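You operate a simulated robot arm through the tools that you are given. There is no shell and no other tool.

Carry out the task below with a simulated robot arm. There is one attempt and no reset: what you move stays moved.

TASK
Main breaker off, key on HEAT till the glow lamp dies, then start the cold set.
Fine: key back to RUN for the start; leave it running unloaded, orange doors shut.

Only the result counts: the job must be done as asked and must still hold three seconds after the hand-in. Knocking over, shifting, dropping, spilling or breaking anything else fails it.

THE ROBOT
A 7-joint arm with a two-finger parallel gripper, fixed in place. Base frame: the origin is on the floor under the middle of its stand, x ahead of it, y to its left, z up. Readings come in m, rad, newtons and seconds.
It reaches about 1.247 m from its shoulder. Its first joint turns from -2.304 to 2.304 rad. Payload 3.91 kg.
The TCP is the grasp point between the finger pads, 0.03 m short of the fingertips. In the tool frame z runs along the fingers and y along their closing line. The gripper opens to 0.11 m. The fingers are 0.02 m wide and 0.01 m thick; the gripper's body (0.048 by 0.112 m) begins 0.055 m behind the TCP.
Orientation is told as [roll, pitch, yaw] about the base's x, y, z axes, in that order, counted from this pose: with the fingers straight down and closing along the base's y, the tool's x points along the base's -x, its y along +y and its z along -z.

THE INTERFACE
- The arm moves only by the tool servo_tool. Its argument "plan" is a list of rows, each a list of 7 numbers: the shift along the base's x, y, z in units of 30 mm (1.0 is 30 mm), then the turn, a rotation vector about the base's x, y, z in units of 4 degrees (1.0 is 4 degrees), then the gripper command, from -1 (shut) to 1 (fully open), values between in proportion. In form: [[tx, ty, tz, rx, ry, rz, hand], ...]. A call has 1 to 20 rows; each row shifts and turns the commanded pose from where the row before left it. A call with a number of a shift or a turn outside -1 to 1 is refused whole. A row lasts 0.2 s, in which the tool goes at most 0.05 m and 0.15 rad; a call with a longer step from one row to the next is refused whole, and so is a gripper value outside its range. Where a pose cannot be reached the arm comes as near as it can. A force on the tool above 90 N (or 10 N above the force at the start of the call, whichever is more), or a blocked arm, ends the call early, and 0.2 s more pass. The fingers move at their own pace (about 0.108 m/s each) and stop on an object; they squeeze with about 36 N. The grip force told is the motor's: it shows also when the fingers shut on nothing. Time passes only in rows, and 0.2 s behind the last, so rows that do not move let the fingers close. It gives the time, the measured TCP pose, the force on the tool (base axes), the opening and the grip force at its end, in the units of the frame above (readings bear some noise), with the torque about the TCP (base axes, N m) and any sound that the robot's microphone picked up.
- Cameras (640 x 400 px; columns grow to the right, rows downward): "scene" is fixed at [0.0507, 0.5019, 1.7502]; the picture's right is [-0.32, -0.95, 0.00], its down [-0.61, 0.21, -0.77] and it looks along [0.73, -0.25, -0.64] (base axes); focal length 311 px, centre (320, 200). "wrist" rides on the gripper at [0.072, 0.017, -0.103] in the tool frame; the picture's right is [-0.23, 0.97, 0.00], its down [-0.76, -0.18, -0.62] and it looks along [-0.61, -0.14, 0.78] (tool axes); focal length 222 px, centre (320, 200). There is no depth. A picture from a camera that has moved, and an enlarged one, comes with that camera's place and axes in the base frame and with its lens.
- camera(camera): a new picture of that camera. It takes no simulated time.
- close_up(camera, box): a new picture of the part [left, top, right, bottom] of that camera's present view, enlarged. It takes no simulated time.
- sign_off(): hands the job in; it is judged then, once.

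Nothing tells you positions but the pictures and the camera data. Unless the task says otherwise, let go and move clear before handing in.

The tools are called as name(argument=value, ...) on one line, values as JSON. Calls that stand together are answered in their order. servo_tool: Moves the arm, as the interface text tells. Its arguments: {"type":"object","properties":{"plan":{"type":"array","items":{"type":"array","items":{"type":"number"}}}},"required":["plan"]} The other tools are called the same way: camera (camera) takes a picture; close_up (camera, box) takes an enlarged picture of a part of a camera's view; sign_off () hands the job in.

At the start:

```text
t: 0.0
tcp_pos: [0.7117, 0.2296, 1.2426]
ee_rot: [-0.002, 0.001, 0.001]
ft_force: [-0.1, -0.4, 0.2]
moment: [-0.01, 0.03, -0.01]
opening: 0.1101
gripper_force: 0.0
```

scene: 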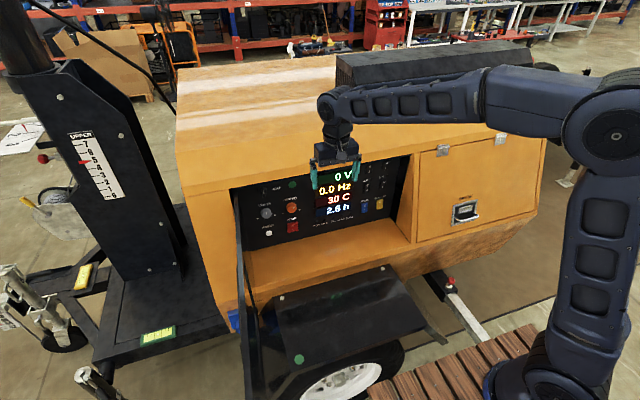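
wrist: 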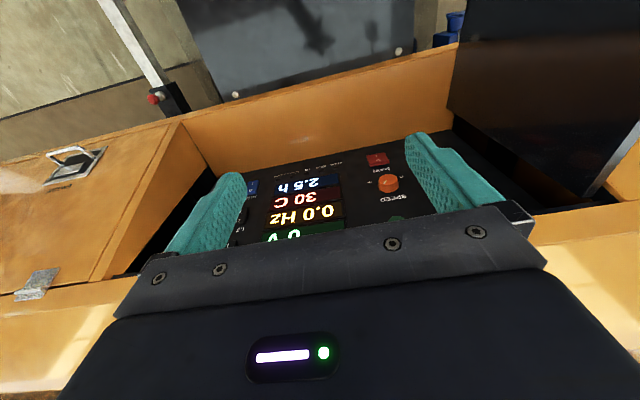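

I see an orange generator set with a control panel in a recess, its panel door (black inside) swung down/open to the left. I'll look closer at the panel before moving.

close_up(camera="scene", box=[230, 150, 410, 260])

close_up(camera="scene", box=[240, 165, 320, 215])

close_up(camera="scene", box=[340, 150, 420, 230])

close_up(camera="wrist", box=[180, 130, 480, 260])

```text
3.56 times, centred on (320, 205) of scene
camera zoom: at [0.0507, 0.5019, 1.7502], right [-0.32, -0.95, 0.0], down [-0.61, 0.21, -0.77], along [0.73, -0.25, -0.64], focal length 1105 px, centre (320, 182)
```

zoom: 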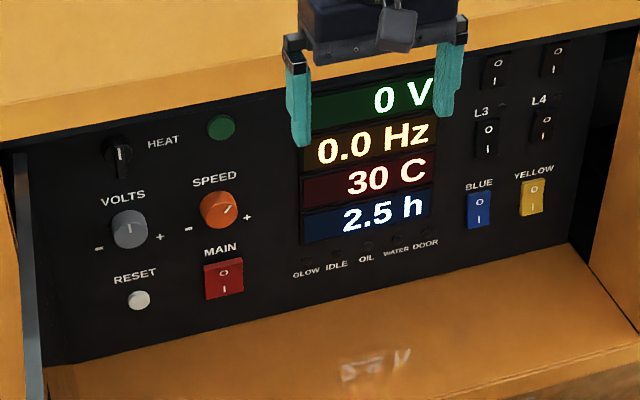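

```text
8.00 times, centred on (280, 190) of scene
camera zoom: at [0.0507, 0.5019, 1.7502], right [-0.32, -0.95, 0.0], down [-0.61, 0.21, -0.77], along [0.73, -0.25, -0.64], focal length 2487 px, centre (640, 280)
```

zoom: 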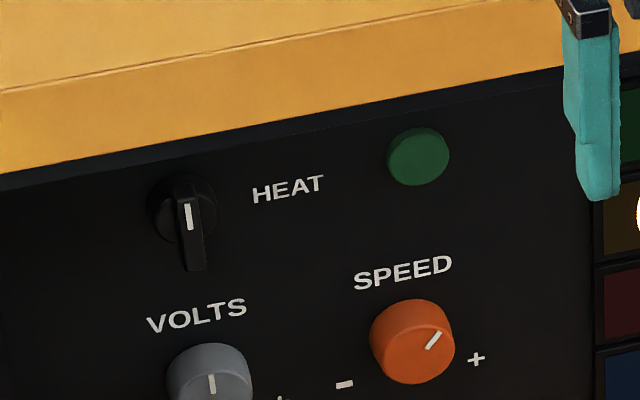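

```text
5.00 times, centred on (380, 190) of scene
camera zoom: at [0.0507, 0.5019, 1.7502], right [-0.32, -0.95, 0.0], down [-0.61, 0.21, -0.77], along [0.73, -0.25, -0.64], focal length 1554 px, centre (20, 250)
```

zoom: 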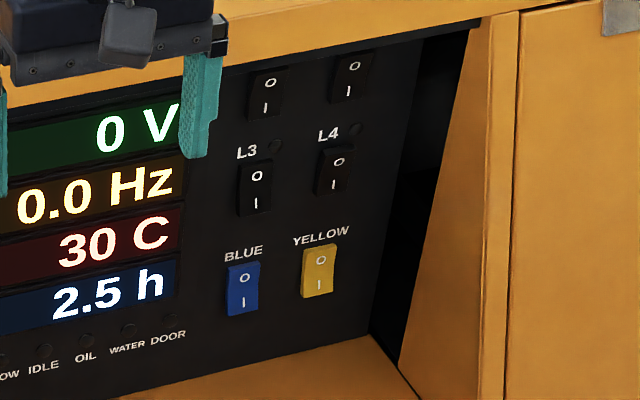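

```text
2.13 times, centred on (330, 195) of wrist
camera zoom: at [0.64, 0.246, 1.3471], right [0.23, 0.97, 0.0], down [0.76, -0.18, 0.62], along [0.61, -0.14, -0.78], focal length 474 px, centre (299, 211)
```

zoom: 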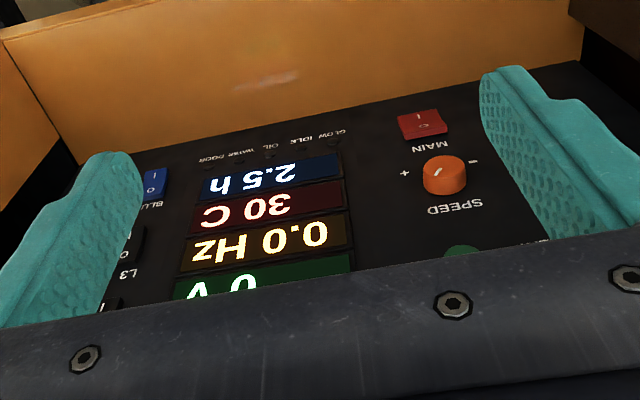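

The panel has a key switch (upper left), green button, volts/speed knobs, MAIN rocker, and a row of lamps. I'll check the doors and the rest of the machine before moving.

close_up(camera="scene", box=[400, 120, 560, 260])

close_up(camera="scene", box=[170, 170, 330, 400])

close_up(camera="scene", box=[0, 50, 240, 400])

close_up(camera="scene", box=[280, 210, 360, 250])

close_up(camera="scene", box=[270, 205, 310, 240])

```text
2.86 times, centred on (480, 190) of scene
camera zoom: at [0.0507, 0.5019, 1.7502], right [-0.32, -0.95, 0.0], down [-0.61, 0.21, -0.77], along [0.73, -0.25, -0.64], focal length 888 px, centre (-137, 229)
```

zoom: 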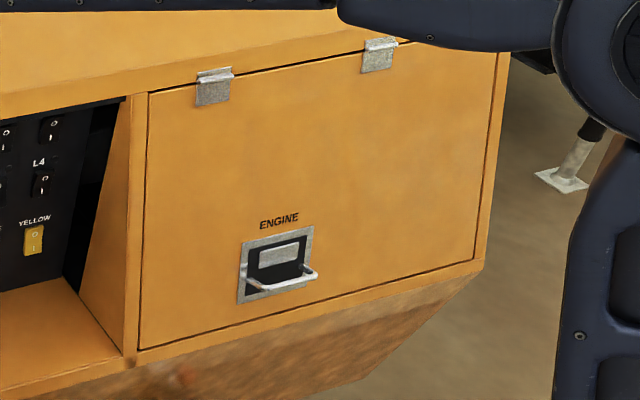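

```text
1.74 times, centred on (250, 285) of scene
camera zoom: at [0.0507, 0.5019, 1.7502], right [-0.32, -0.95, 0.0], down [-0.61, 0.21, -0.77], along [0.73, -0.25, -0.64], focal length 541 px, centre (442, 52)
```

zoom: 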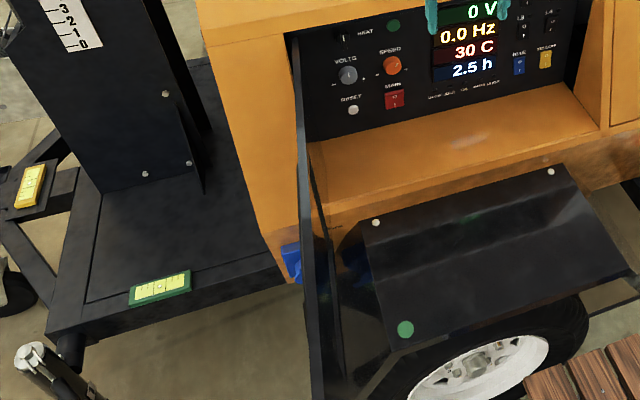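

```text
1.14 times, centred on (120, 225) of scene
camera zoom: at [0.0507, 0.5019, 1.7502], right [-0.32, -0.95, 0.0], down [-0.61, 0.21, -0.77], along [0.73, -0.25, -0.64], focal length 355 px, centre (549, 171)
```

zoom: 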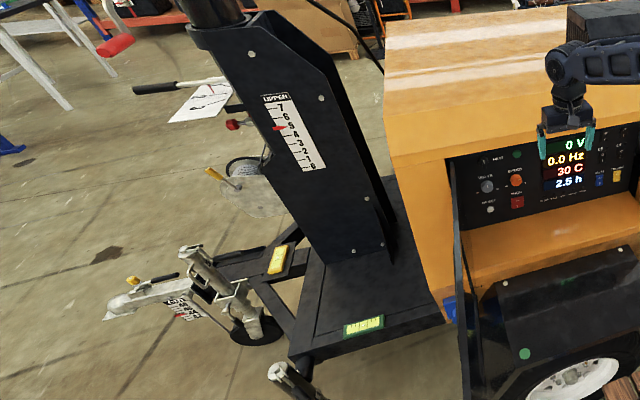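

```text
8.00 times, centred on (320, 230) of scene
camera zoom: at [0.0507, 0.5019, 1.7502], right [-0.32, -0.95, 0.0], down [-0.61, 0.21, -0.77], along [0.73, -0.25, -0.64], focal length 2487 px, centre (320, -40)
```

zoom: 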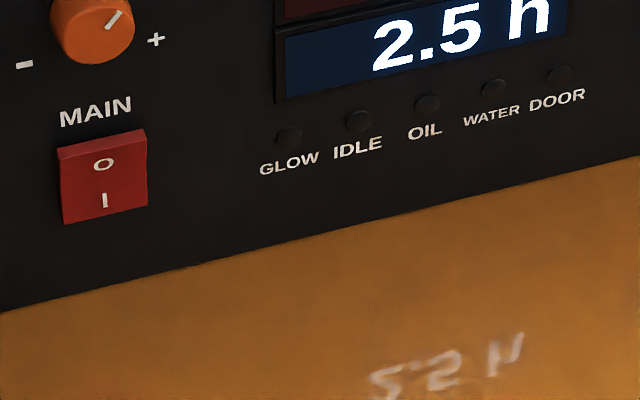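

```text
11.43 times, centred on (290, 222) of scene
camera zoom: at [0.0507, 0.5019, 1.7502], right [-0.32, -0.95, 0.0], down [-0.61, 0.21, -0.77], along [0.73, -0.25, -0.64], focal length 3553 px, centre (663, -57)
```

zoom: 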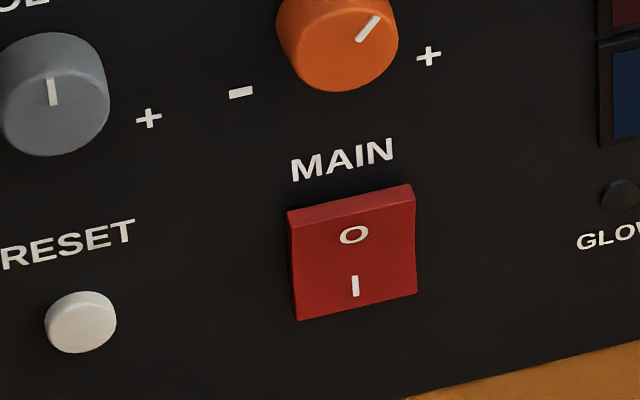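

The MAIN rocker's top (O) edge seems to stick out, which would mean it is on. I'll compare it with the other rockers.

close_up(camera="scene", box=[355, 190, 395, 215])

close_up(camera="scene", box=[355, 158, 395, 195])

close_up(camera="scene", box=[252, 180, 272, 196])

close_up(camera="scene", box=[230, 300, 330, 400])

```text
16.00 times, centred on (375, 202) of scene
camera zoom: at [0.0507, 0.5019, 1.7502], right [-0.32, -0.95, 0.0], down [-0.61, 0.21, -0.77], along [0.73, -0.25, -0.64], focal length 4974 px, centre (-560, 160)
```

zoom: 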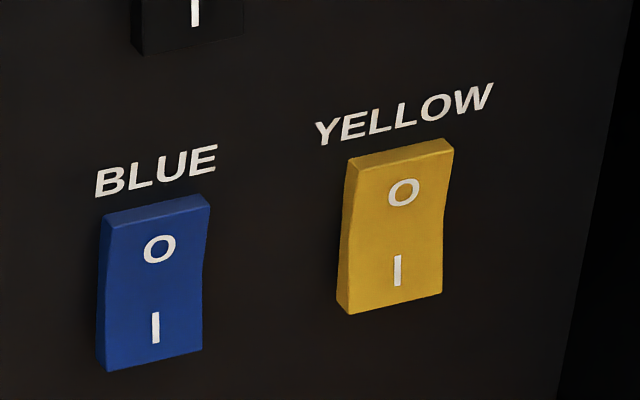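

```text
10.81 times, centred on (375, 176) of scene
camera zoom: at [0.0507, 0.5019, 1.7502], right [-0.32, -0.95, 0.0], down [-0.61, 0.21, -0.77], along [0.73, -0.25, -0.64], focal length 3361 px, centre (-275, 454)
```

zoom: 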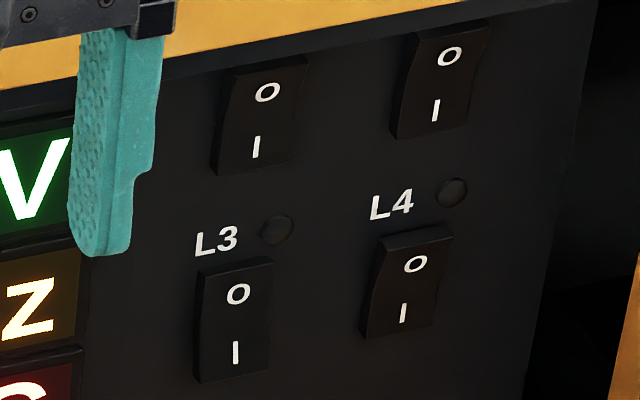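

```text
16.00 times, centred on (262, 188) of scene
camera zoom: at [0.0507, 0.5019, 1.7502], right [-0.32, -0.95, 0.0], down [-0.61, 0.21, -0.77], along [0.73, -0.25, -0.64], focal length 4974 px, centre (1248, 392)
```

zoom: 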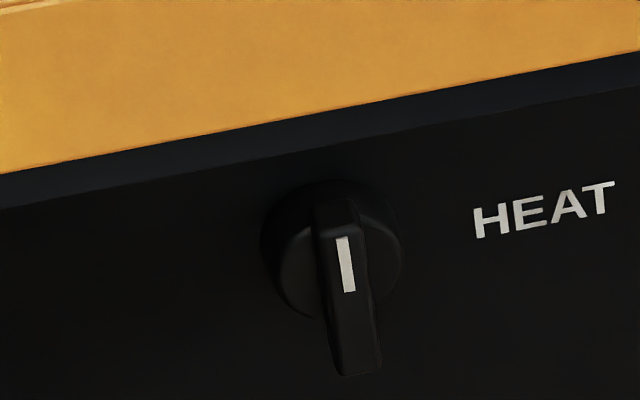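

```text
4.00 times, centred on (280, 350) of scene
camera zoom: at [0.0507, 0.5019, 1.7502], right [-0.32, -0.95, 0.0], down [-0.61, 0.21, -0.77], along [0.73, -0.25, -0.64], focal length 1244 px, centre (480, -400)
```

zoom: 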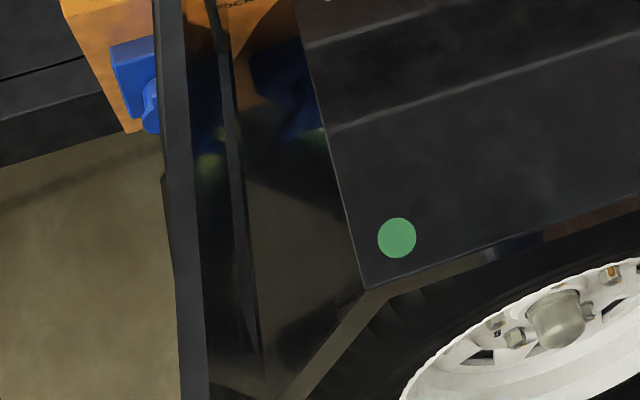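

I put MAIN near [0.917, 0.321, 0.88], the green button near [0.918, 0.312, 1.08] and the key near [0.93, 0.417, 1.07], on a nearly vertical panel. Next I'll back off and tilt the tool so the wrist camera can read the panel straight on.

servo_tool(plan=[[-0.6, 0, 0, 0, -1, 0, 0], [-0.6, 0, 0, 0, -1, 0, 0], [-0.6, 0, 0, 0, -1, 0, 0], [-0.6, 0, 0, 0, -1, 0, 0], [-0.6, 0, 0, 0, -1, 0, 0], [-0.6, 0, 0, 0, -1, 0, 0], [-0.6, 0, 0, 0, -1, 0, 0], [-0.6, 0, 0, 0, -1, 0, 0], [-0.6, 0, 0, 0, -1, 0, 0], [-0.6, 0, 0, 0, -1, 0, 0], [-0.6, 0.5, 0, 0, -1, 0, -1], [0, 0.5, 0, 0, 0, 0, -1]])

camera(camera="wrist")

camera(camera="scene")

```text
t: 2.6
tcp_pos: [0.5137, 0.258, 1.2438]
ee_rot: [0.003, -0.771, -0.002]
ft_force: [-0.7, -0.5, 0.1]
moment: [0.05, 0.0, 0.02]
opening: 0.0001
gripper_force: 35.9
```

```text
taken
camera wrist: at [0.3903, 0.2759, 1.2686], right [0.16, 0.97, 0.16], down [0.11, -0.18, 0.98], along [0.98, -0.14, -0.14], focal length 222 px, centre (320, 200)
```

wrist: 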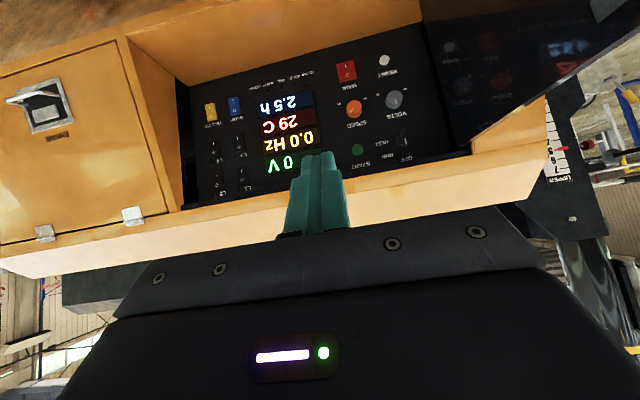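

```text
taken
```

scene: 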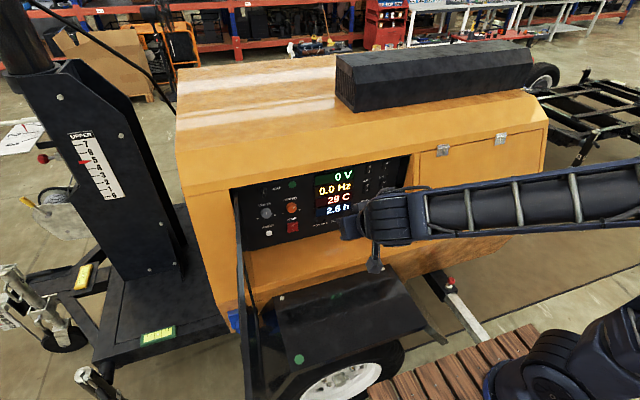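

The wrist camera now sees the whole panel upside down, including labels OFF/RUN/START. I'll zoom in on the key and the rockers.

close_up(camera="wrist", box=[340, 80, 440, 170])

close_up(camera="wrist", box=[180, 60, 360, 190])

close_up(camera="wrist", box=[330, 40, 400, 90])

close_up(camera="wrist", box=[400, 0, 640, 180])

close_up(camera="scene", box=[230, 150, 410, 260])

```text
4.44 times, centred on (390, 125) of wrist
camera zoom: at [0.3903, 0.2759, 1.2686], right [0.16, 0.97, 0.16], down [0.11, -0.18, 0.98], along [0.98, -0.14, -0.14], focal length 987 px, centre (9, 533)
```

zoom: 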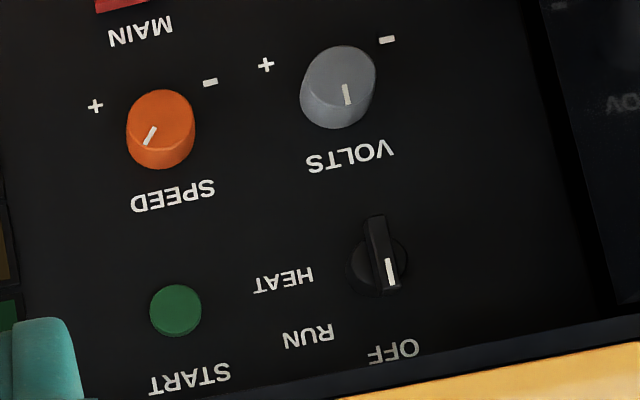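

```text
3.08 times, centred on (270, 125) of wrist
camera zoom: at [0.3903, 0.2759, 1.2686], right [0.16, 0.97, 0.16], down [0.11, -0.18, 0.98], along [0.98, -0.14, -0.14], focal length 684 px, centre (474, 431)
```

zoom: 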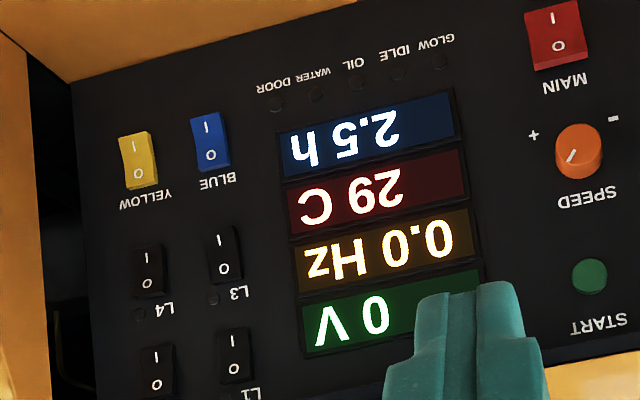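

```text
8.00 times, centred on (365, 65) of wrist
camera zoom: at [0.3903, 0.2759, 1.2686], right [0.16, 0.97, 0.16], down [0.11, -0.18, 0.98], along [0.98, -0.14, -0.14], focal length 1777 px, centre (-40, 1280)
```

zoom: 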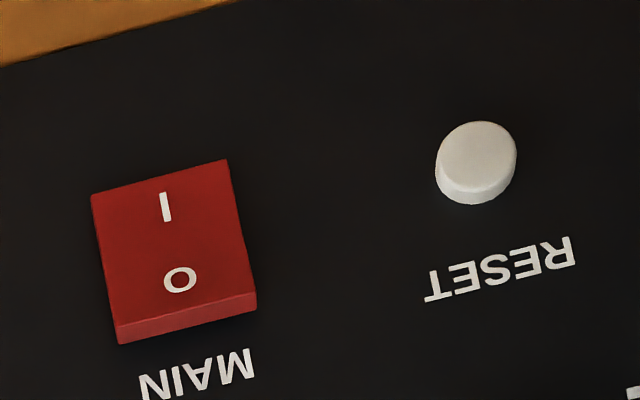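

```text
2.22 times, centred on (520, 90) of wrist
camera zoom: at [0.3903, 0.2759, 1.2686], right [0.16, 0.97, 0.16], down [0.11, -0.18, 0.98], along [0.98, -0.14, -0.14], focal length 494 px, centre (-124, 444)
```

zoom: 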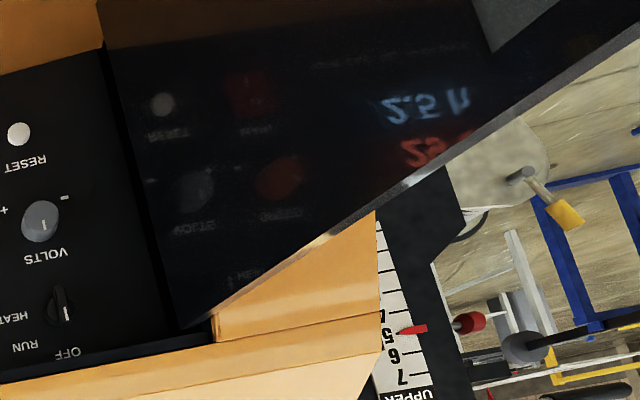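

```text
3.56 times, centred on (320, 205) of scene
camera zoom: at [0.0507, 0.5019, 1.7502], right [-0.32, -0.95, 0.0], down [-0.61, 0.21, -0.77], along [0.73, -0.25, -0.64], focal length 1105 px, centre (320, 182)
```

zoom: 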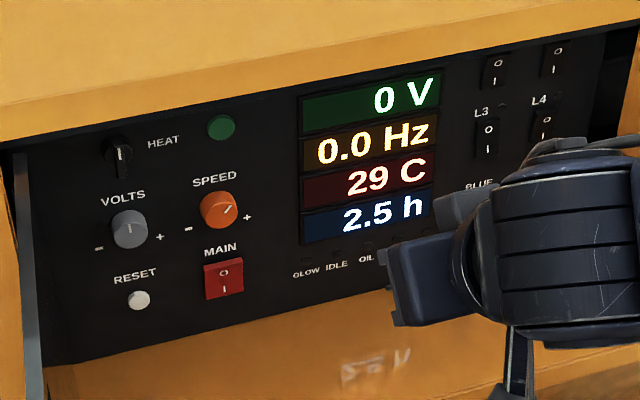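

The key points at OFF (12 o'clock), with RUN about 45° clockwise and HEAT about 90° clockwise. MAIN looks on. I'll bring the closed fingers in front of MAIN's O half and check before pressing.

servo_tool(plan=[[0.62, 0.151, -0.807, 0, -0.286, -0.095, -1], [0.62, 0.151, -0.807, 0, -0.286, -0.095, -1], [0.62, 0.151, -0.807, 0, -0.286, -0.095, -1], [0.62, 0.151, -0.807, 0, -0.286, -0.095, -1], [0.62, 0.151, -0.807, 0, -0.286, -0.095, -1], [0.62, 0.151, -0.807, 0, -0.286, -0.095, -1], [0.62, 0.151, -0.807, 0, -0.286, -0.095, -1], [0.62, 0.151, -0.807, 0, -0.286, -0.095, -1], [0.62, 0.151, -0.807, 0, -0.286, -0.095, -1], [0.62, 0.151, -0.807, 0, -0.286, -0.095, -1], [0.62, 0.151, -0.807, 0, -0.286, -0.095, -1], [0.62, 0.151, -0.807, 0, -0.286, -0.095, -1], [0.62, 0.151, -0.807, 0, -0.286, -0.095, -1], [0.62, 0.151, -0.807, 0, -0.286, -0.095, -1]])

camera(camera="wrist")

camera(camera="scene")

```text
t: 5.6
tcp_pos: [0.7742, 0.3219, 0.9061]
ee_rot: [0.028, -1.048, -0.118]
ft_force: [-1.2, -0.3, 0.2]
moment: [0.01, 0.03, -0.01]
opening: 0.0
gripper_force: 36.0
```

```text
taken
camera wrist: at [0.6511, 0.3511, 0.8949], right [0.2, 0.96, 0.21], down [-0.18, -0.18, 0.97], along [0.96, -0.23, 0.13], focal length 222 px, centre (320, 200)
```

wrist: 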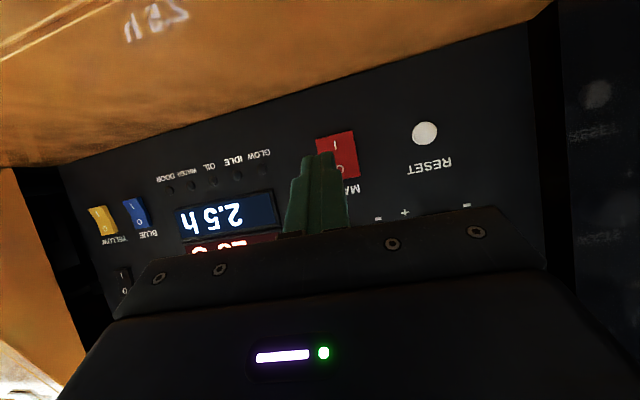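

```text
taken
```

scene: 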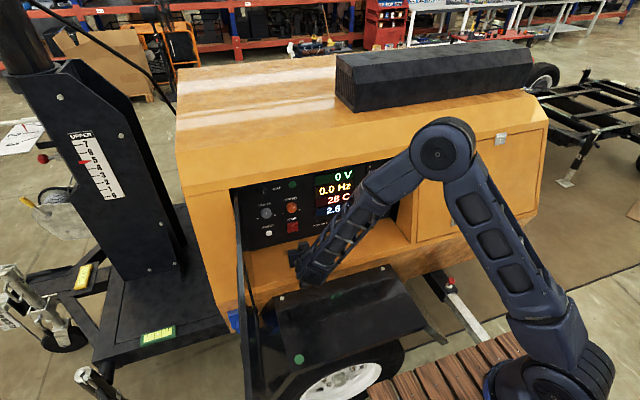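

The arm is in front of MAIN as planned. I'll zoom in to confirm the rocker's state and the lamps.

close_up(camera="wrist", box=[290, 100, 380, 220])

close_up(camera="wrist", box=[70, 130, 290, 300])

close_up(camera="scene", box=[230, 160, 400, 280])

```text
3.33 times, centred on (335, 160) of wrist
camera zoom: at [0.6511, 0.3511, 0.8949], right [0.2, 0.96, 0.21], down [-0.18, -0.18, 0.97], along [0.96, -0.23, 0.13], focal length 740 px, centre (270, 333)
```

zoom: 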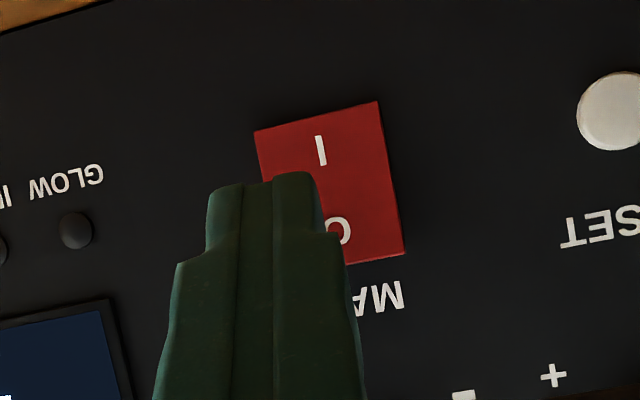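

```text
2.35 times, centred on (180, 215) of wrist
camera zoom: at [0.6511, 0.3511, 0.8949], right [0.2, 0.96, 0.21], down [-0.18, -0.18, 0.97], along [0.96, -0.23, 0.13], focal length 523 px, centre (649, 165)
```

zoom: 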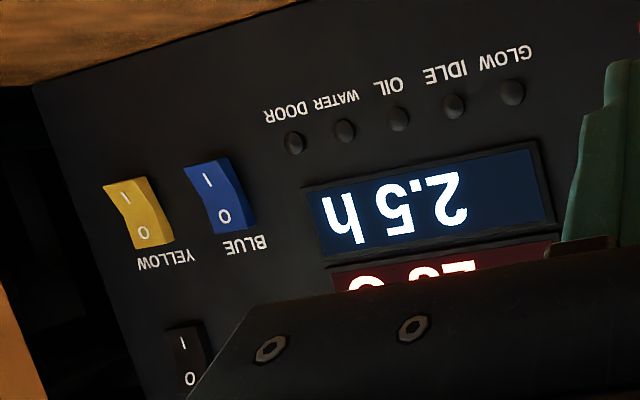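

```text
3.33 times, centred on (315, 220) of scene
camera zoom: at [0.0507, 0.5019, 1.7502], right [-0.32, -0.95, 0.0], down [-0.61, 0.21, -0.77], along [0.73, -0.25, -0.64], focal length 1036 px, centre (337, 133)
```

zoom: 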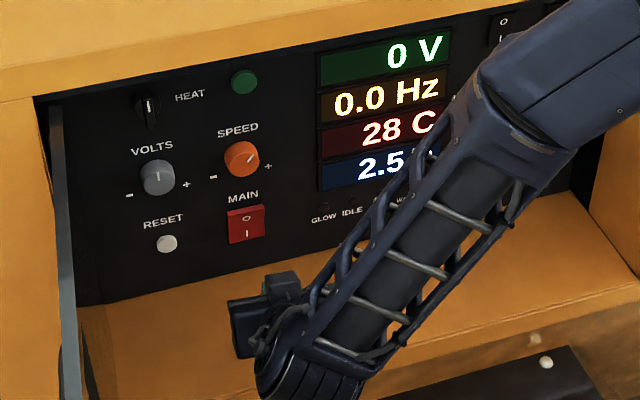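

BLUE and YELLOW look off (O end pressed in), while MAIN's O end protrudes about twice as far, so MAIN is on. I'll approach and press its O half in small steps.

servo_tool(plan=[[0.6, 0, -0.1, 0, 0, 0, -1], [0.6, 0, -0.1, 0, 0, 0, -1], [0.6, 0, 0, 0, 0, 0, -1], [0.6, 0, 0, 0, 0, 0, -1], [0.5, 0, 0, 0, 0, 0, -1], [0.1, 0, 0, 0, 0, 0, -1]])

close_up(camera="wrist", box=[250, 60, 430, 260])

close_up(camera="scene", box=[240, 180, 360, 260])

```text
t: 7.0
tcp_pos: [0.864, 0.3231, 0.8985]
ee_rot: [0.028, -1.045, -0.114]
ft_force: [0.4, -0.7, -0.4]
moment: [-0.01, -0.01, 0.01]
opening: 0.0001
gripper_force: 35.8
```

```text
2.00 times, centred on (340, 160) of wrist
camera zoom: at [0.741, 0.3509, 0.8882], right [0.2, 0.96, 0.21], down [-0.17, -0.18, 0.97], along [0.96, -0.23, 0.13], focal length 444 px, centre (280, 280)
```

zoom: 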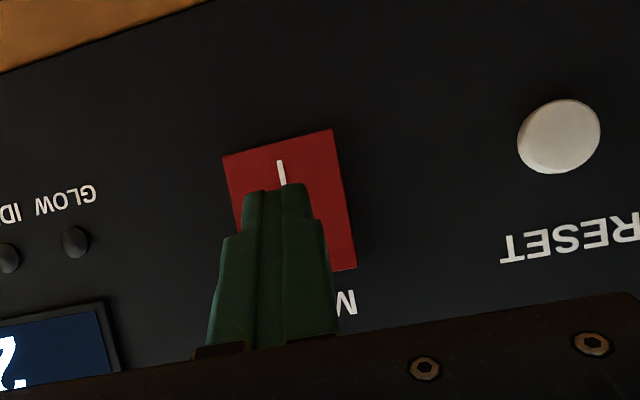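

```text
5.00 times, centred on (300, 220) of scene
camera zoom: at [0.0507, 0.5019, 1.7502], right [-0.32, -0.95, 0.0], down [-0.61, 0.21, -0.77], along [0.73, -0.25, -0.64], focal length 1554 px, centre (420, 100)
```

zoom: 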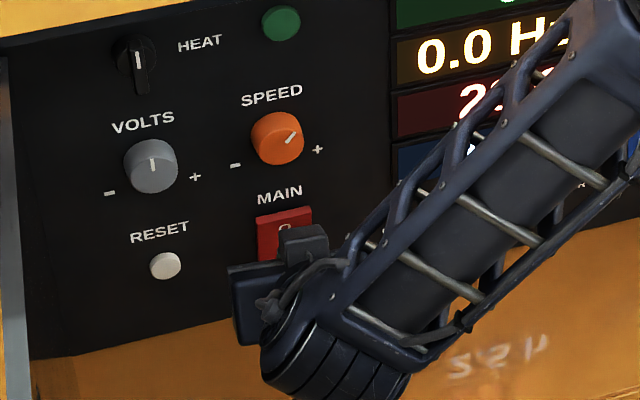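

The fingertips are about 1 cm from the rocker, slightly low, so I'll raise 3 mm and press in small steps.

servo_tool(plan=[[0, -0.05, 0.12, 0, 0, 0, -1], [0.1, 0, 0, 0, 0, 0, -1], [0.1, 0, 0, 0, 0, 0, -1], [0.1, 0, 0, 0, 0, 0, -1], [0.1, 0, 0, 0, 0, 0, -1], [0.1, 0, 0, 0, 0, 0, -1]])

close_up(camera="wrist", box=[250, 60, 430, 260])

```text
t: 8.4
tcp_pos: [0.8761, 0.3217, 0.902]
ee_rot: [0.027, -1.044, -0.113]
ft_force: [-37.0, -10.5, 9.3]
moment: [-0.07, -0.03, -0.18]
opening: 0.0
gripper_force: 35.5
```

```text
2.00 times, centred on (340, 160) of wrist
camera zoom: at [0.7536, 0.3491, 0.8919], right [0.2, 0.96, 0.21], down [-0.17, -0.18, 0.97], along [0.96, -0.23, 0.13], focal length 444 px, centre (280, 280)
```

zoom: 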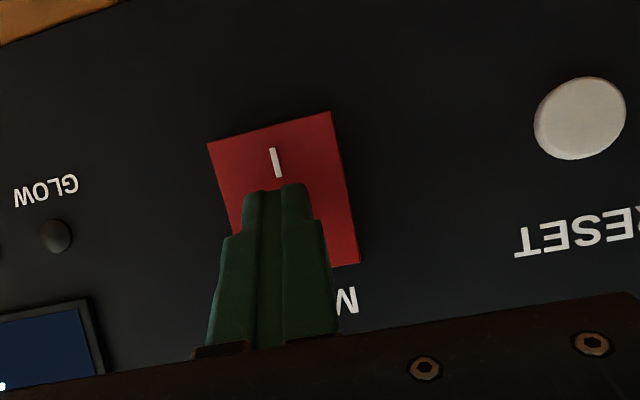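

There is 37 N on the rocker but no click yet, so I'll push a little further.

servo_tool(plan=[[0.08, 0, 0, 0, 0, 0, -1], [0.08, 0, 0, 0, 0, 0, -1], [0.08, 0, 0, 0, 0, 0, -1]])

close_up(camera="wrist", box=[250, 60, 430, 260])

```text
t: 8.9
tcp_pos: [0.8777, 0.3207, 0.9025]
ee_rot: [0.025, -1.041, -0.111]
ft_force: [-39.7, -17.4, 26.5]
moment: [-0.05, -0.56, -0.42]
opening: 0.0002
gripper_force: 36.4
stopped in row 2: the force on the tool passed its limit at 99 N (the readings are from after the stop); the commanded pose is now the measured one
```

```text
2.00 times, centred on (340, 160) of wrist
camera zoom: at [0.7535, 0.3492, 0.8921], right [0.2, 0.96, 0.21], down [-0.17, -0.17, 0.97], along [0.96, -0.23, 0.13], focal length 444 px, centre (280, 280)
```

zoom: 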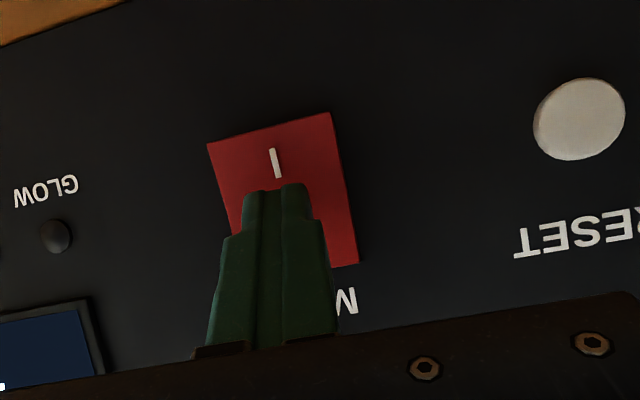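

It's now at a hard stop. I'll back off and look at the rocker's new shape.

servo_tool(plan=[[-0.3, 0, 0, 0, 0, 0, -1], [-0.6, 0, 0, 0, 0, 0, -1], [-0.8, 0, 0.3, 0, 0, 0, -1], [-0.8, 0, 0.3, 0, 0, 0, -1], [-0.8, 0, 0.3, 0, 0, 0, -1]])

close_up(camera="scene", box=[270, 205, 310, 240])

close_up(camera="wrist", box=[290, 100, 380, 220])

```text
t: 10.1
tcp_pos: [0.7788, 0.322, 0.9262]
ee_rot: [0.022, -1.042, -0.111]
ft_force: [0.4, 0.2, 0.2]
moment: [-0.05, 0.0, 0.03]
opening: 0.0002
gripper_force: 35.6
```

```text
11.43 times, centred on (290, 222) of scene
camera zoom: at [0.0507, 0.5019, 1.7502], right [-0.32, -0.95, 0.0], down [-0.61, 0.21, -0.77], along [0.73, -0.25, -0.64], focal length 3553 px, centre (663, -57)
```

zoom: 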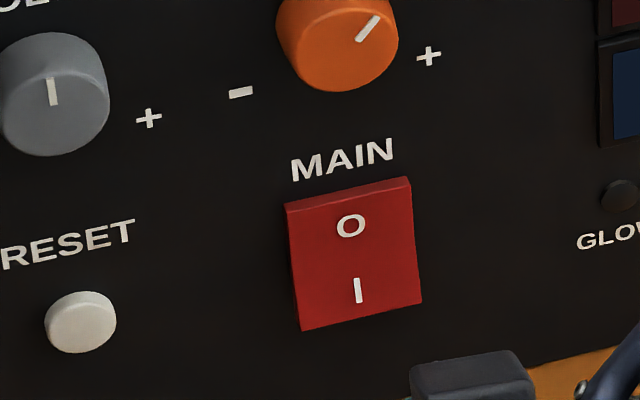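

```text
3.33 times, centred on (335, 160) of wrist
camera zoom: at [0.6553, 0.35, 0.917], right [0.2, 0.96, 0.21], down [-0.17, -0.17, 0.97], along [0.96, -0.23, 0.13], focal length 740 px, centre (270, 333)
```

zoom: 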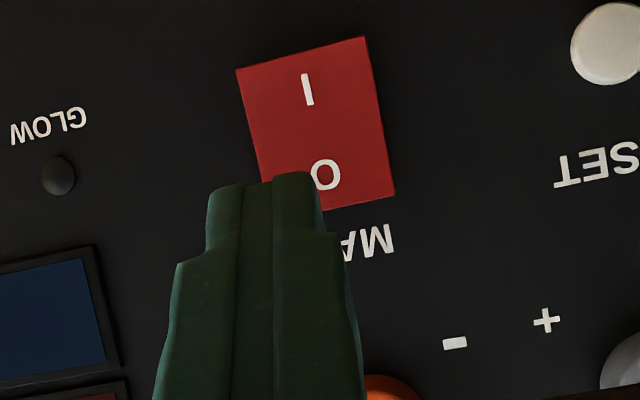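

MAIN is now off: the O end is pushed in and the I end protrudes. Next I'll back away, point the fingers straight at the panel and start rolling the gripper over, so the camera stays clear of the open panel door while I turn the key.

servo_tool(plan=[[-0.55, 0.158, 0.663, -0.087, -0.943, 0, -1], [-0.55, 0.158, 0.663, -0.087, -0.943, 0, -1], [-0.55, 0.158, 0.663, -0.087, -0.943, 0, -1], [-0.55, 0.158, 0.663, -0.087, -0.943, 0, -1], [-0.55, 0.158, 0.663, -0.087, -0.943, 0, -1], [-0.55, 0.158, 0.663, -0.087, -0.943, 0, -1], [-0.55, 0.158, 0.663, -0.087, -0.943, 0, -1], [-0.55, 0.158, 0.663, -0.087, -0.943, 0, -1], [0, 0, 0, 0, 0, 0, -1]])

camera(camera="wrist")

close_up(camera="wrist", box=[330, 140, 480, 260])

```text
t: 12.1
tcp_pos: [0.646, 0.3582, 1.086]
ee_rot: [1.46, -1.561, -1.545]
ft_force: [0.1, -0.5, 0.0]
moment: [-0.03, -0.01, 0.0]
opening: 0.0
gripper_force: 36.1
```

```text
taken
camera wrist: at [0.5465, 0.3854, 1.0152], right [0.08, 0.97, 0.24], down [-0.64, -0.13, 0.76], along [0.77, -0.21, 0.6], focal length 222 px, centre (320, 200)
```

wrist: 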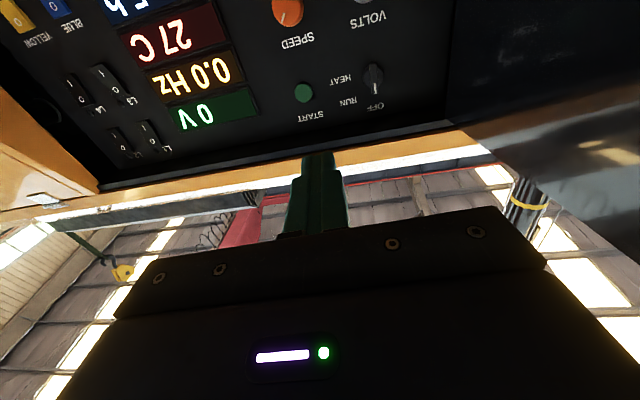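

```text
3.33 times, centred on (405, 200) of wrist
camera zoom: at [0.5465, 0.3854, 1.0152], right [0.08, 0.97, 0.24], down [-0.64, -0.13, 0.76], along [0.77, -0.21, 0.6], focal length 740 px, centre (37, 200)
```

zoom: 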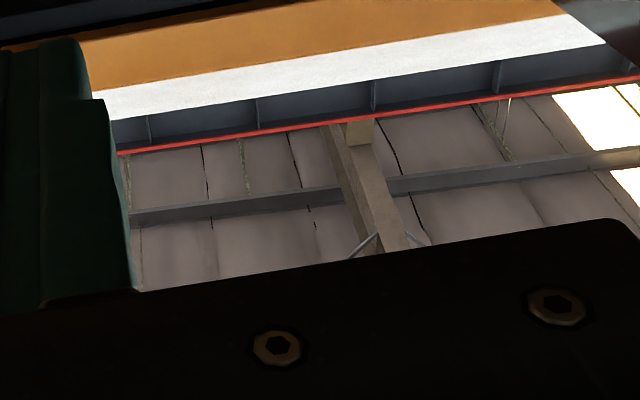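

The tool now points squarely at the panel. I'll look at the key from this low viewpoint.

close_up(camera="wrist", box=[280, 50, 420, 135])

close_up(camera="wrist", box=[350, 55, 400, 125])

close_up(camera="wrist", box=[60, 50, 200, 160])

close_up(camera="scene", box=[230, 150, 410, 260])

```text
4.57 times, centred on (350, 92) of wrist
camera zoom: at [0.5465, 0.3854, 1.0152], right [0.08, 0.97, 0.24], down [-0.64, -0.13, 0.76], along [0.77, -0.21, 0.6], focal length 1015 px, centre (183, 691)
```

zoom: 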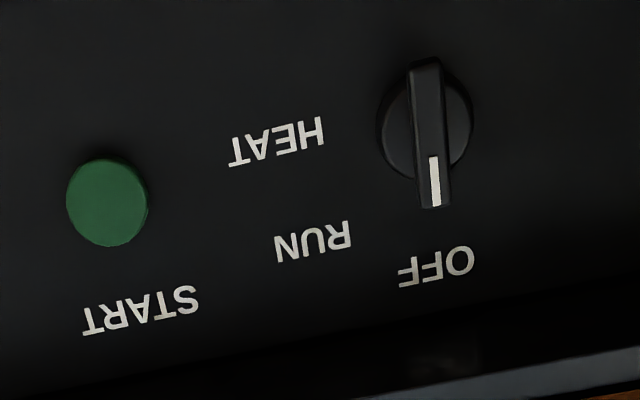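

```text
5.71 times, centred on (375, 90) of wrist
camera zoom: at [0.5465, 0.3854, 1.0152], right [0.08, 0.97, 0.24], down [-0.64, -0.13, 0.76], along [0.77, -0.21, 0.6], focal length 1269 px, centre (6, 829)
```

zoom: 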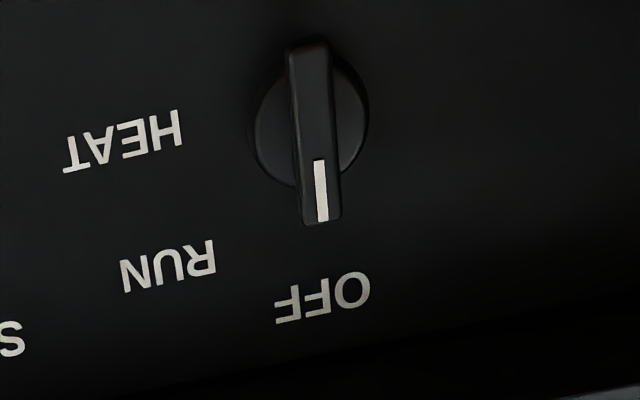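

```text
3.64 times, centred on (130, 105) of wrist
camera zoom: at [0.5465, 0.3854, 1.0152], right [0.08, 0.97, 0.24], down [-0.64, -0.13, 0.76], along [0.77, -0.21, 0.6], focal length 808 px, centre (1011, 546)
```

zoom: 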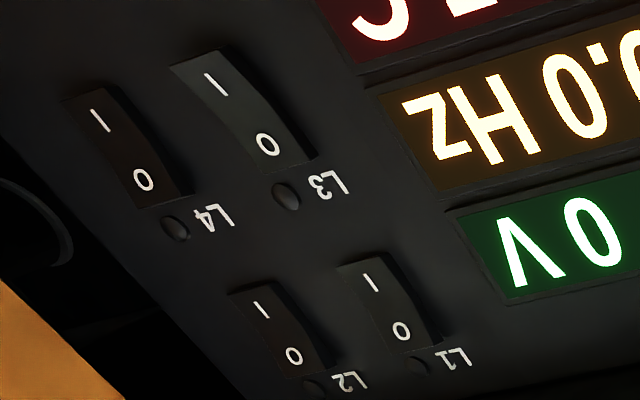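

```text
3.56 times, centred on (320, 205) of scene
camera zoom: at [0.0507, 0.5019, 1.7502], right [-0.32, -0.95, 0.0], down [-0.61, 0.21, -0.77], along [0.73, -0.25, -0.64], focal length 1105 px, centre (320, 182)
```

zoom: 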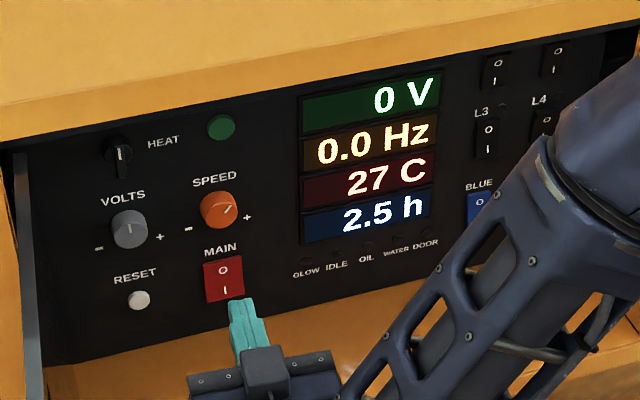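

The key bar is about 11 mm wide and 40 mm long; its front face is near [0.894, 0.417, 1.088], turned to OFF. I'll roll the gripper 180° in free space so the camera sits on top, starting with 80°.

servo_tool(plan=[[0, 0, 0, -0.9965, 0.083, 0, -1], [0, 0, 0, -0.9965, 0.083, 0, -1], [0, 0, 0, -0.9965, 0.083, 0, -1], [0, 0, 0, -0.9965, 0.083, 0, -1], [0, 0, 0, -0.9965, 0.083, 0, -1], [0, 0, 0, -0.9965, 0.083, 0, -1], [0, 0, 0, -0.9965, 0.083, 0, -1], [0, 0, 0, -0.9965, 0.083, 0, -1], [0, 0, 0, -0.9965, 0.083, 0, -1], [0, 0, 0, -0.9965, 0.083, 0, -1], [0, 0, 0, -0.9965, 0.083, 0, -1], [0, 0, 0, -0.9965, 0.083, 0, -1], [0, 0, 0, -0.9965, 0.083, 0, -1], [0, 0, 0, -0.9965, 0.083, 0, -1], [0, 0, 0, -0.9965, 0.083, 0, -1], [0, 0, 0, -0.9965, 0.083, 0, -1], [0, 0, 0, -0.9965, 0.083, 0, -1], [0, 0, 0, -0.9965, 0.083, 0, -1], [0, 0, 0, -0.9965, 0.083, 0, -1], [0, 0, 0, -0.9965, 0.083, 0, -1]])

camera(camera="wrist")

camera(camera="scene")

```text
t: 16.3
tcp_pos: [0.6479, 0.3596, 1.0862]
ee_rot: [-1.572, -0.182, 1.485]
ft_force: [0.0, 0.1, 0.3]
moment: [0.03, 0.0, -0.04]
opening: 0.0
gripper_force: 36.5
```

```text
taken
camera wrist: at [0.5397, 0.2998, 1.0568], right [0.04, 0.4, -0.92], down [-0.56, 0.77, 0.31], along [0.83, 0.5, 0.25], focal length 222 px, centre (320, 200)
```

wrist: 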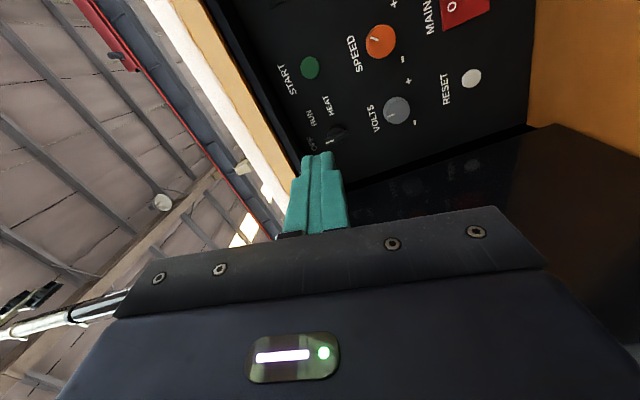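

```text
taken
```

scene: 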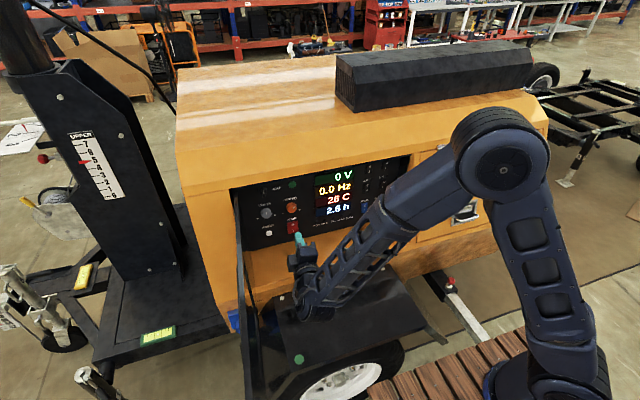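

The roll is working and the camera is now on the right side. I'll take this view of the key for position, then continue the roll.

close_up(camera="wrist", box=[290, 90, 370, 160])

servo_tool(plan=[[0, 0, 0, -0.9965, 0.083, 0, -1], [0, 0, 0, -0.9965, 0.083, 0, -1], [0, 0, 0, -0.9965, 0.083, 0, -1], [0, 0, 0, -0.9965, 0.083, 0, -1], [0, 0, 0, -0.9965, 0.083, 0, -1], [0, 0, 0, -0.9965, 0.083, 0, -1], [0, 0, 0, -0.9965, 0.083, 0, -1], [0, 0, 0, -0.9965, 0.083, 0, -1], [0, 0, 0, -0.9965, 0.083, 0, -1], [0, 0, 0, -0.9965, 0.083, 0, -1], [0, 0, 0, -0.9965, 0.083, 0, -1], [0, 0, 0, -0.9965, 0.083, 0, -1], [0, 0, 0, -0.9965, 0.083, 0, -1], [0, 0, 0, -0.9965, 0.083, 0, -1], [0, 0, 0, -0.9965, 0.083, 0, -1], [0, 0, 0, -0.9965, 0.083, 0, -1], [0, 0, 0, -0.9965, 0.083, 0, -1], [0, 0, 0, -0.9965, 0.083, 0, -1], [0, 0, 0, -0.9965, 0.083, 0, -1], [0, 0, 0, -0.9965, 0.083, 0, -1]])

camera(camera="wrist")

camera(camera="scene")

```text
5.71 times, centred on (330, 125) of wrist
camera zoom: at [0.5397, 0.2998, 1.0568], right [0.04, 0.4, -0.92], down [-0.56, 0.77, 0.31], along [0.83, 0.5, 0.25], focal length 1269 px, centre (263, 629)
```

zoom: 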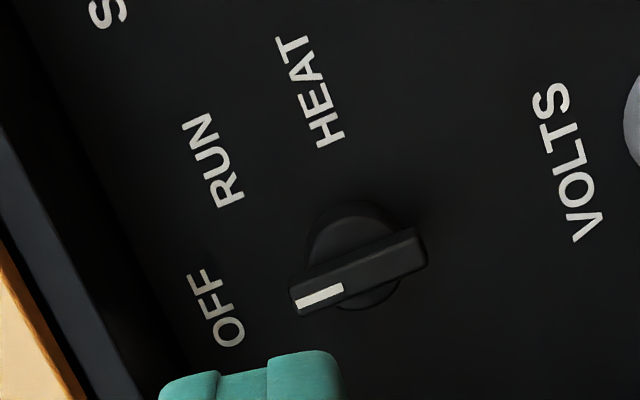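

```text
t: 20.5
tcp_pos: [0.648, 0.3603, 1.0846]
ee_rot: [-1.578, 1.217, 1.484]
ft_force: [0.0, 0.2, -0.1]
moment: [0.03, 0.03, -0.01]
opening: 0.0001
gripper_force: 35.7
```

```text
taken
camera wrist: at [0.5421, 0.3266, 1.1482], right [-0.07, -0.83, -0.55], down [-0.58, 0.48, -0.65], along [0.81, 0.28, -0.52], focal length 222 px, centre (320, 200)
```

wrist: 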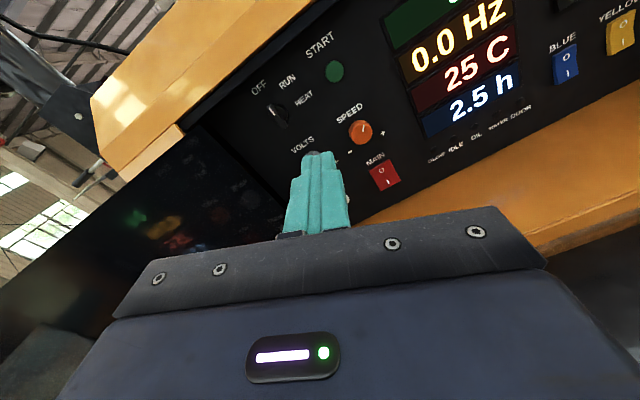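

```text
taken
```

scene: 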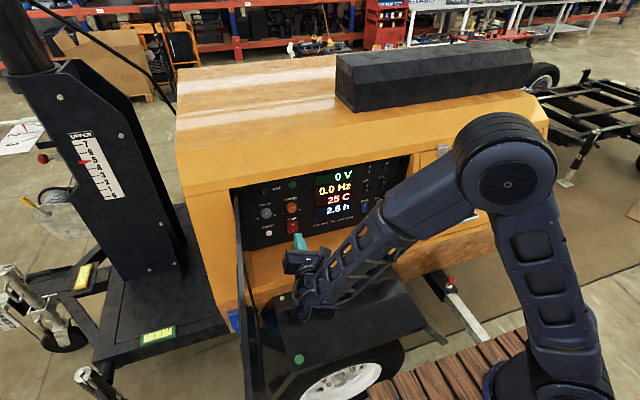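

The key bar is vertical within a couple of degrees at about [0.894, 0.416, 1.089]. I'll finish the roll, open the fingers about 5 cm and move to a pre-grasp position.

servo_tool(plan=[[0, 0, 0, -0.9965, 0.083, 0, -0.1], [0, 0, 0, -0.9965, 0.083, 0, -0.1], [0, 0, 0, -0.9965, 0.083, 0, -0.1], [0, 0, 0, -0.9965, 0.083, 0, -0.1], [0, 0, 0, -0.9965, 0.083, 0, -0.1], [0.47, 0.213, 0.015, 0, 0, 0, -0.1], [0.47, 0.213, 0.015, 0, 0, 0, -0.1], [0.47, 0.213, 0.015, 0, 0, 0, -0.1], [0.47, 0.213, 0.015, 0, 0, 0, -0.1], [0.47, 0.213, 0.015, 0, 0, 0, -0.1], [0.47, 0.213, 0.015, 0, 0, 0, -0.1], [0.47, 0.213, 0.015, 0, 0, 0, -0.1], [0.47, 0.213, 0.015, 0, 0, 0, -0.1], [0.47, 0.213, 0.015, 0, 0, 0, -0.1], [0.47, 0.213, 0.015, 0, 0, 0, -0.1], [0, 0, 0, 0, 0, 0, -0.1]])

camera(camera="wrist")

close_up(camera="scene", box=[220, 150, 380, 260])

```text
t: 23.9
tcp_pos: [0.7895, 0.423, 1.0892]
ee_rot: [-1.818, 1.565, 1.243]
ft_force: [-0.3, 0.7, 0.8]
moment: [0.0, 0.0, 0.02]
opening: 0.0493
gripper_force: 0.0
```

```text
taken
camera wrist: at [0.6852, 0.414, 1.1627], right [-0.08, -0.97, -0.23], down [-0.61, 0.23, -0.76], along [0.79, 0.08, -0.6], focal length 222 px, centre (320, 200)
```

wrist: 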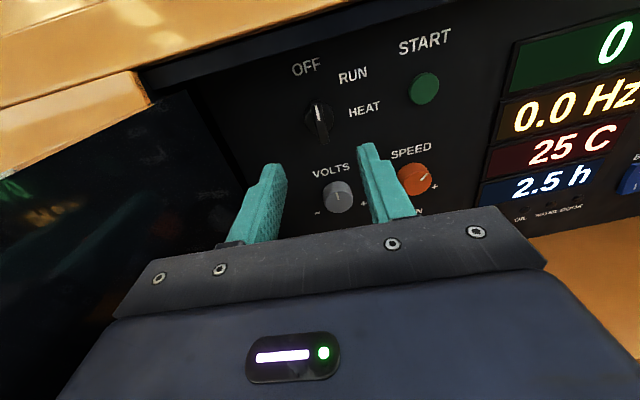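

```text
3.64 times, centred on (300, 205) of scene
camera zoom: at [0.0507, 0.5019, 1.7502], right [-0.32, -0.95, 0.0], down [-0.61, 0.21, -0.77], along [0.73, -0.25, -0.64], focal length 1130 px, centre (393, 182)
```

zoom: 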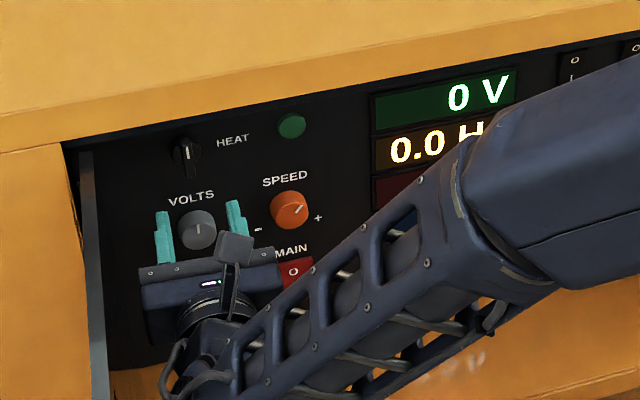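

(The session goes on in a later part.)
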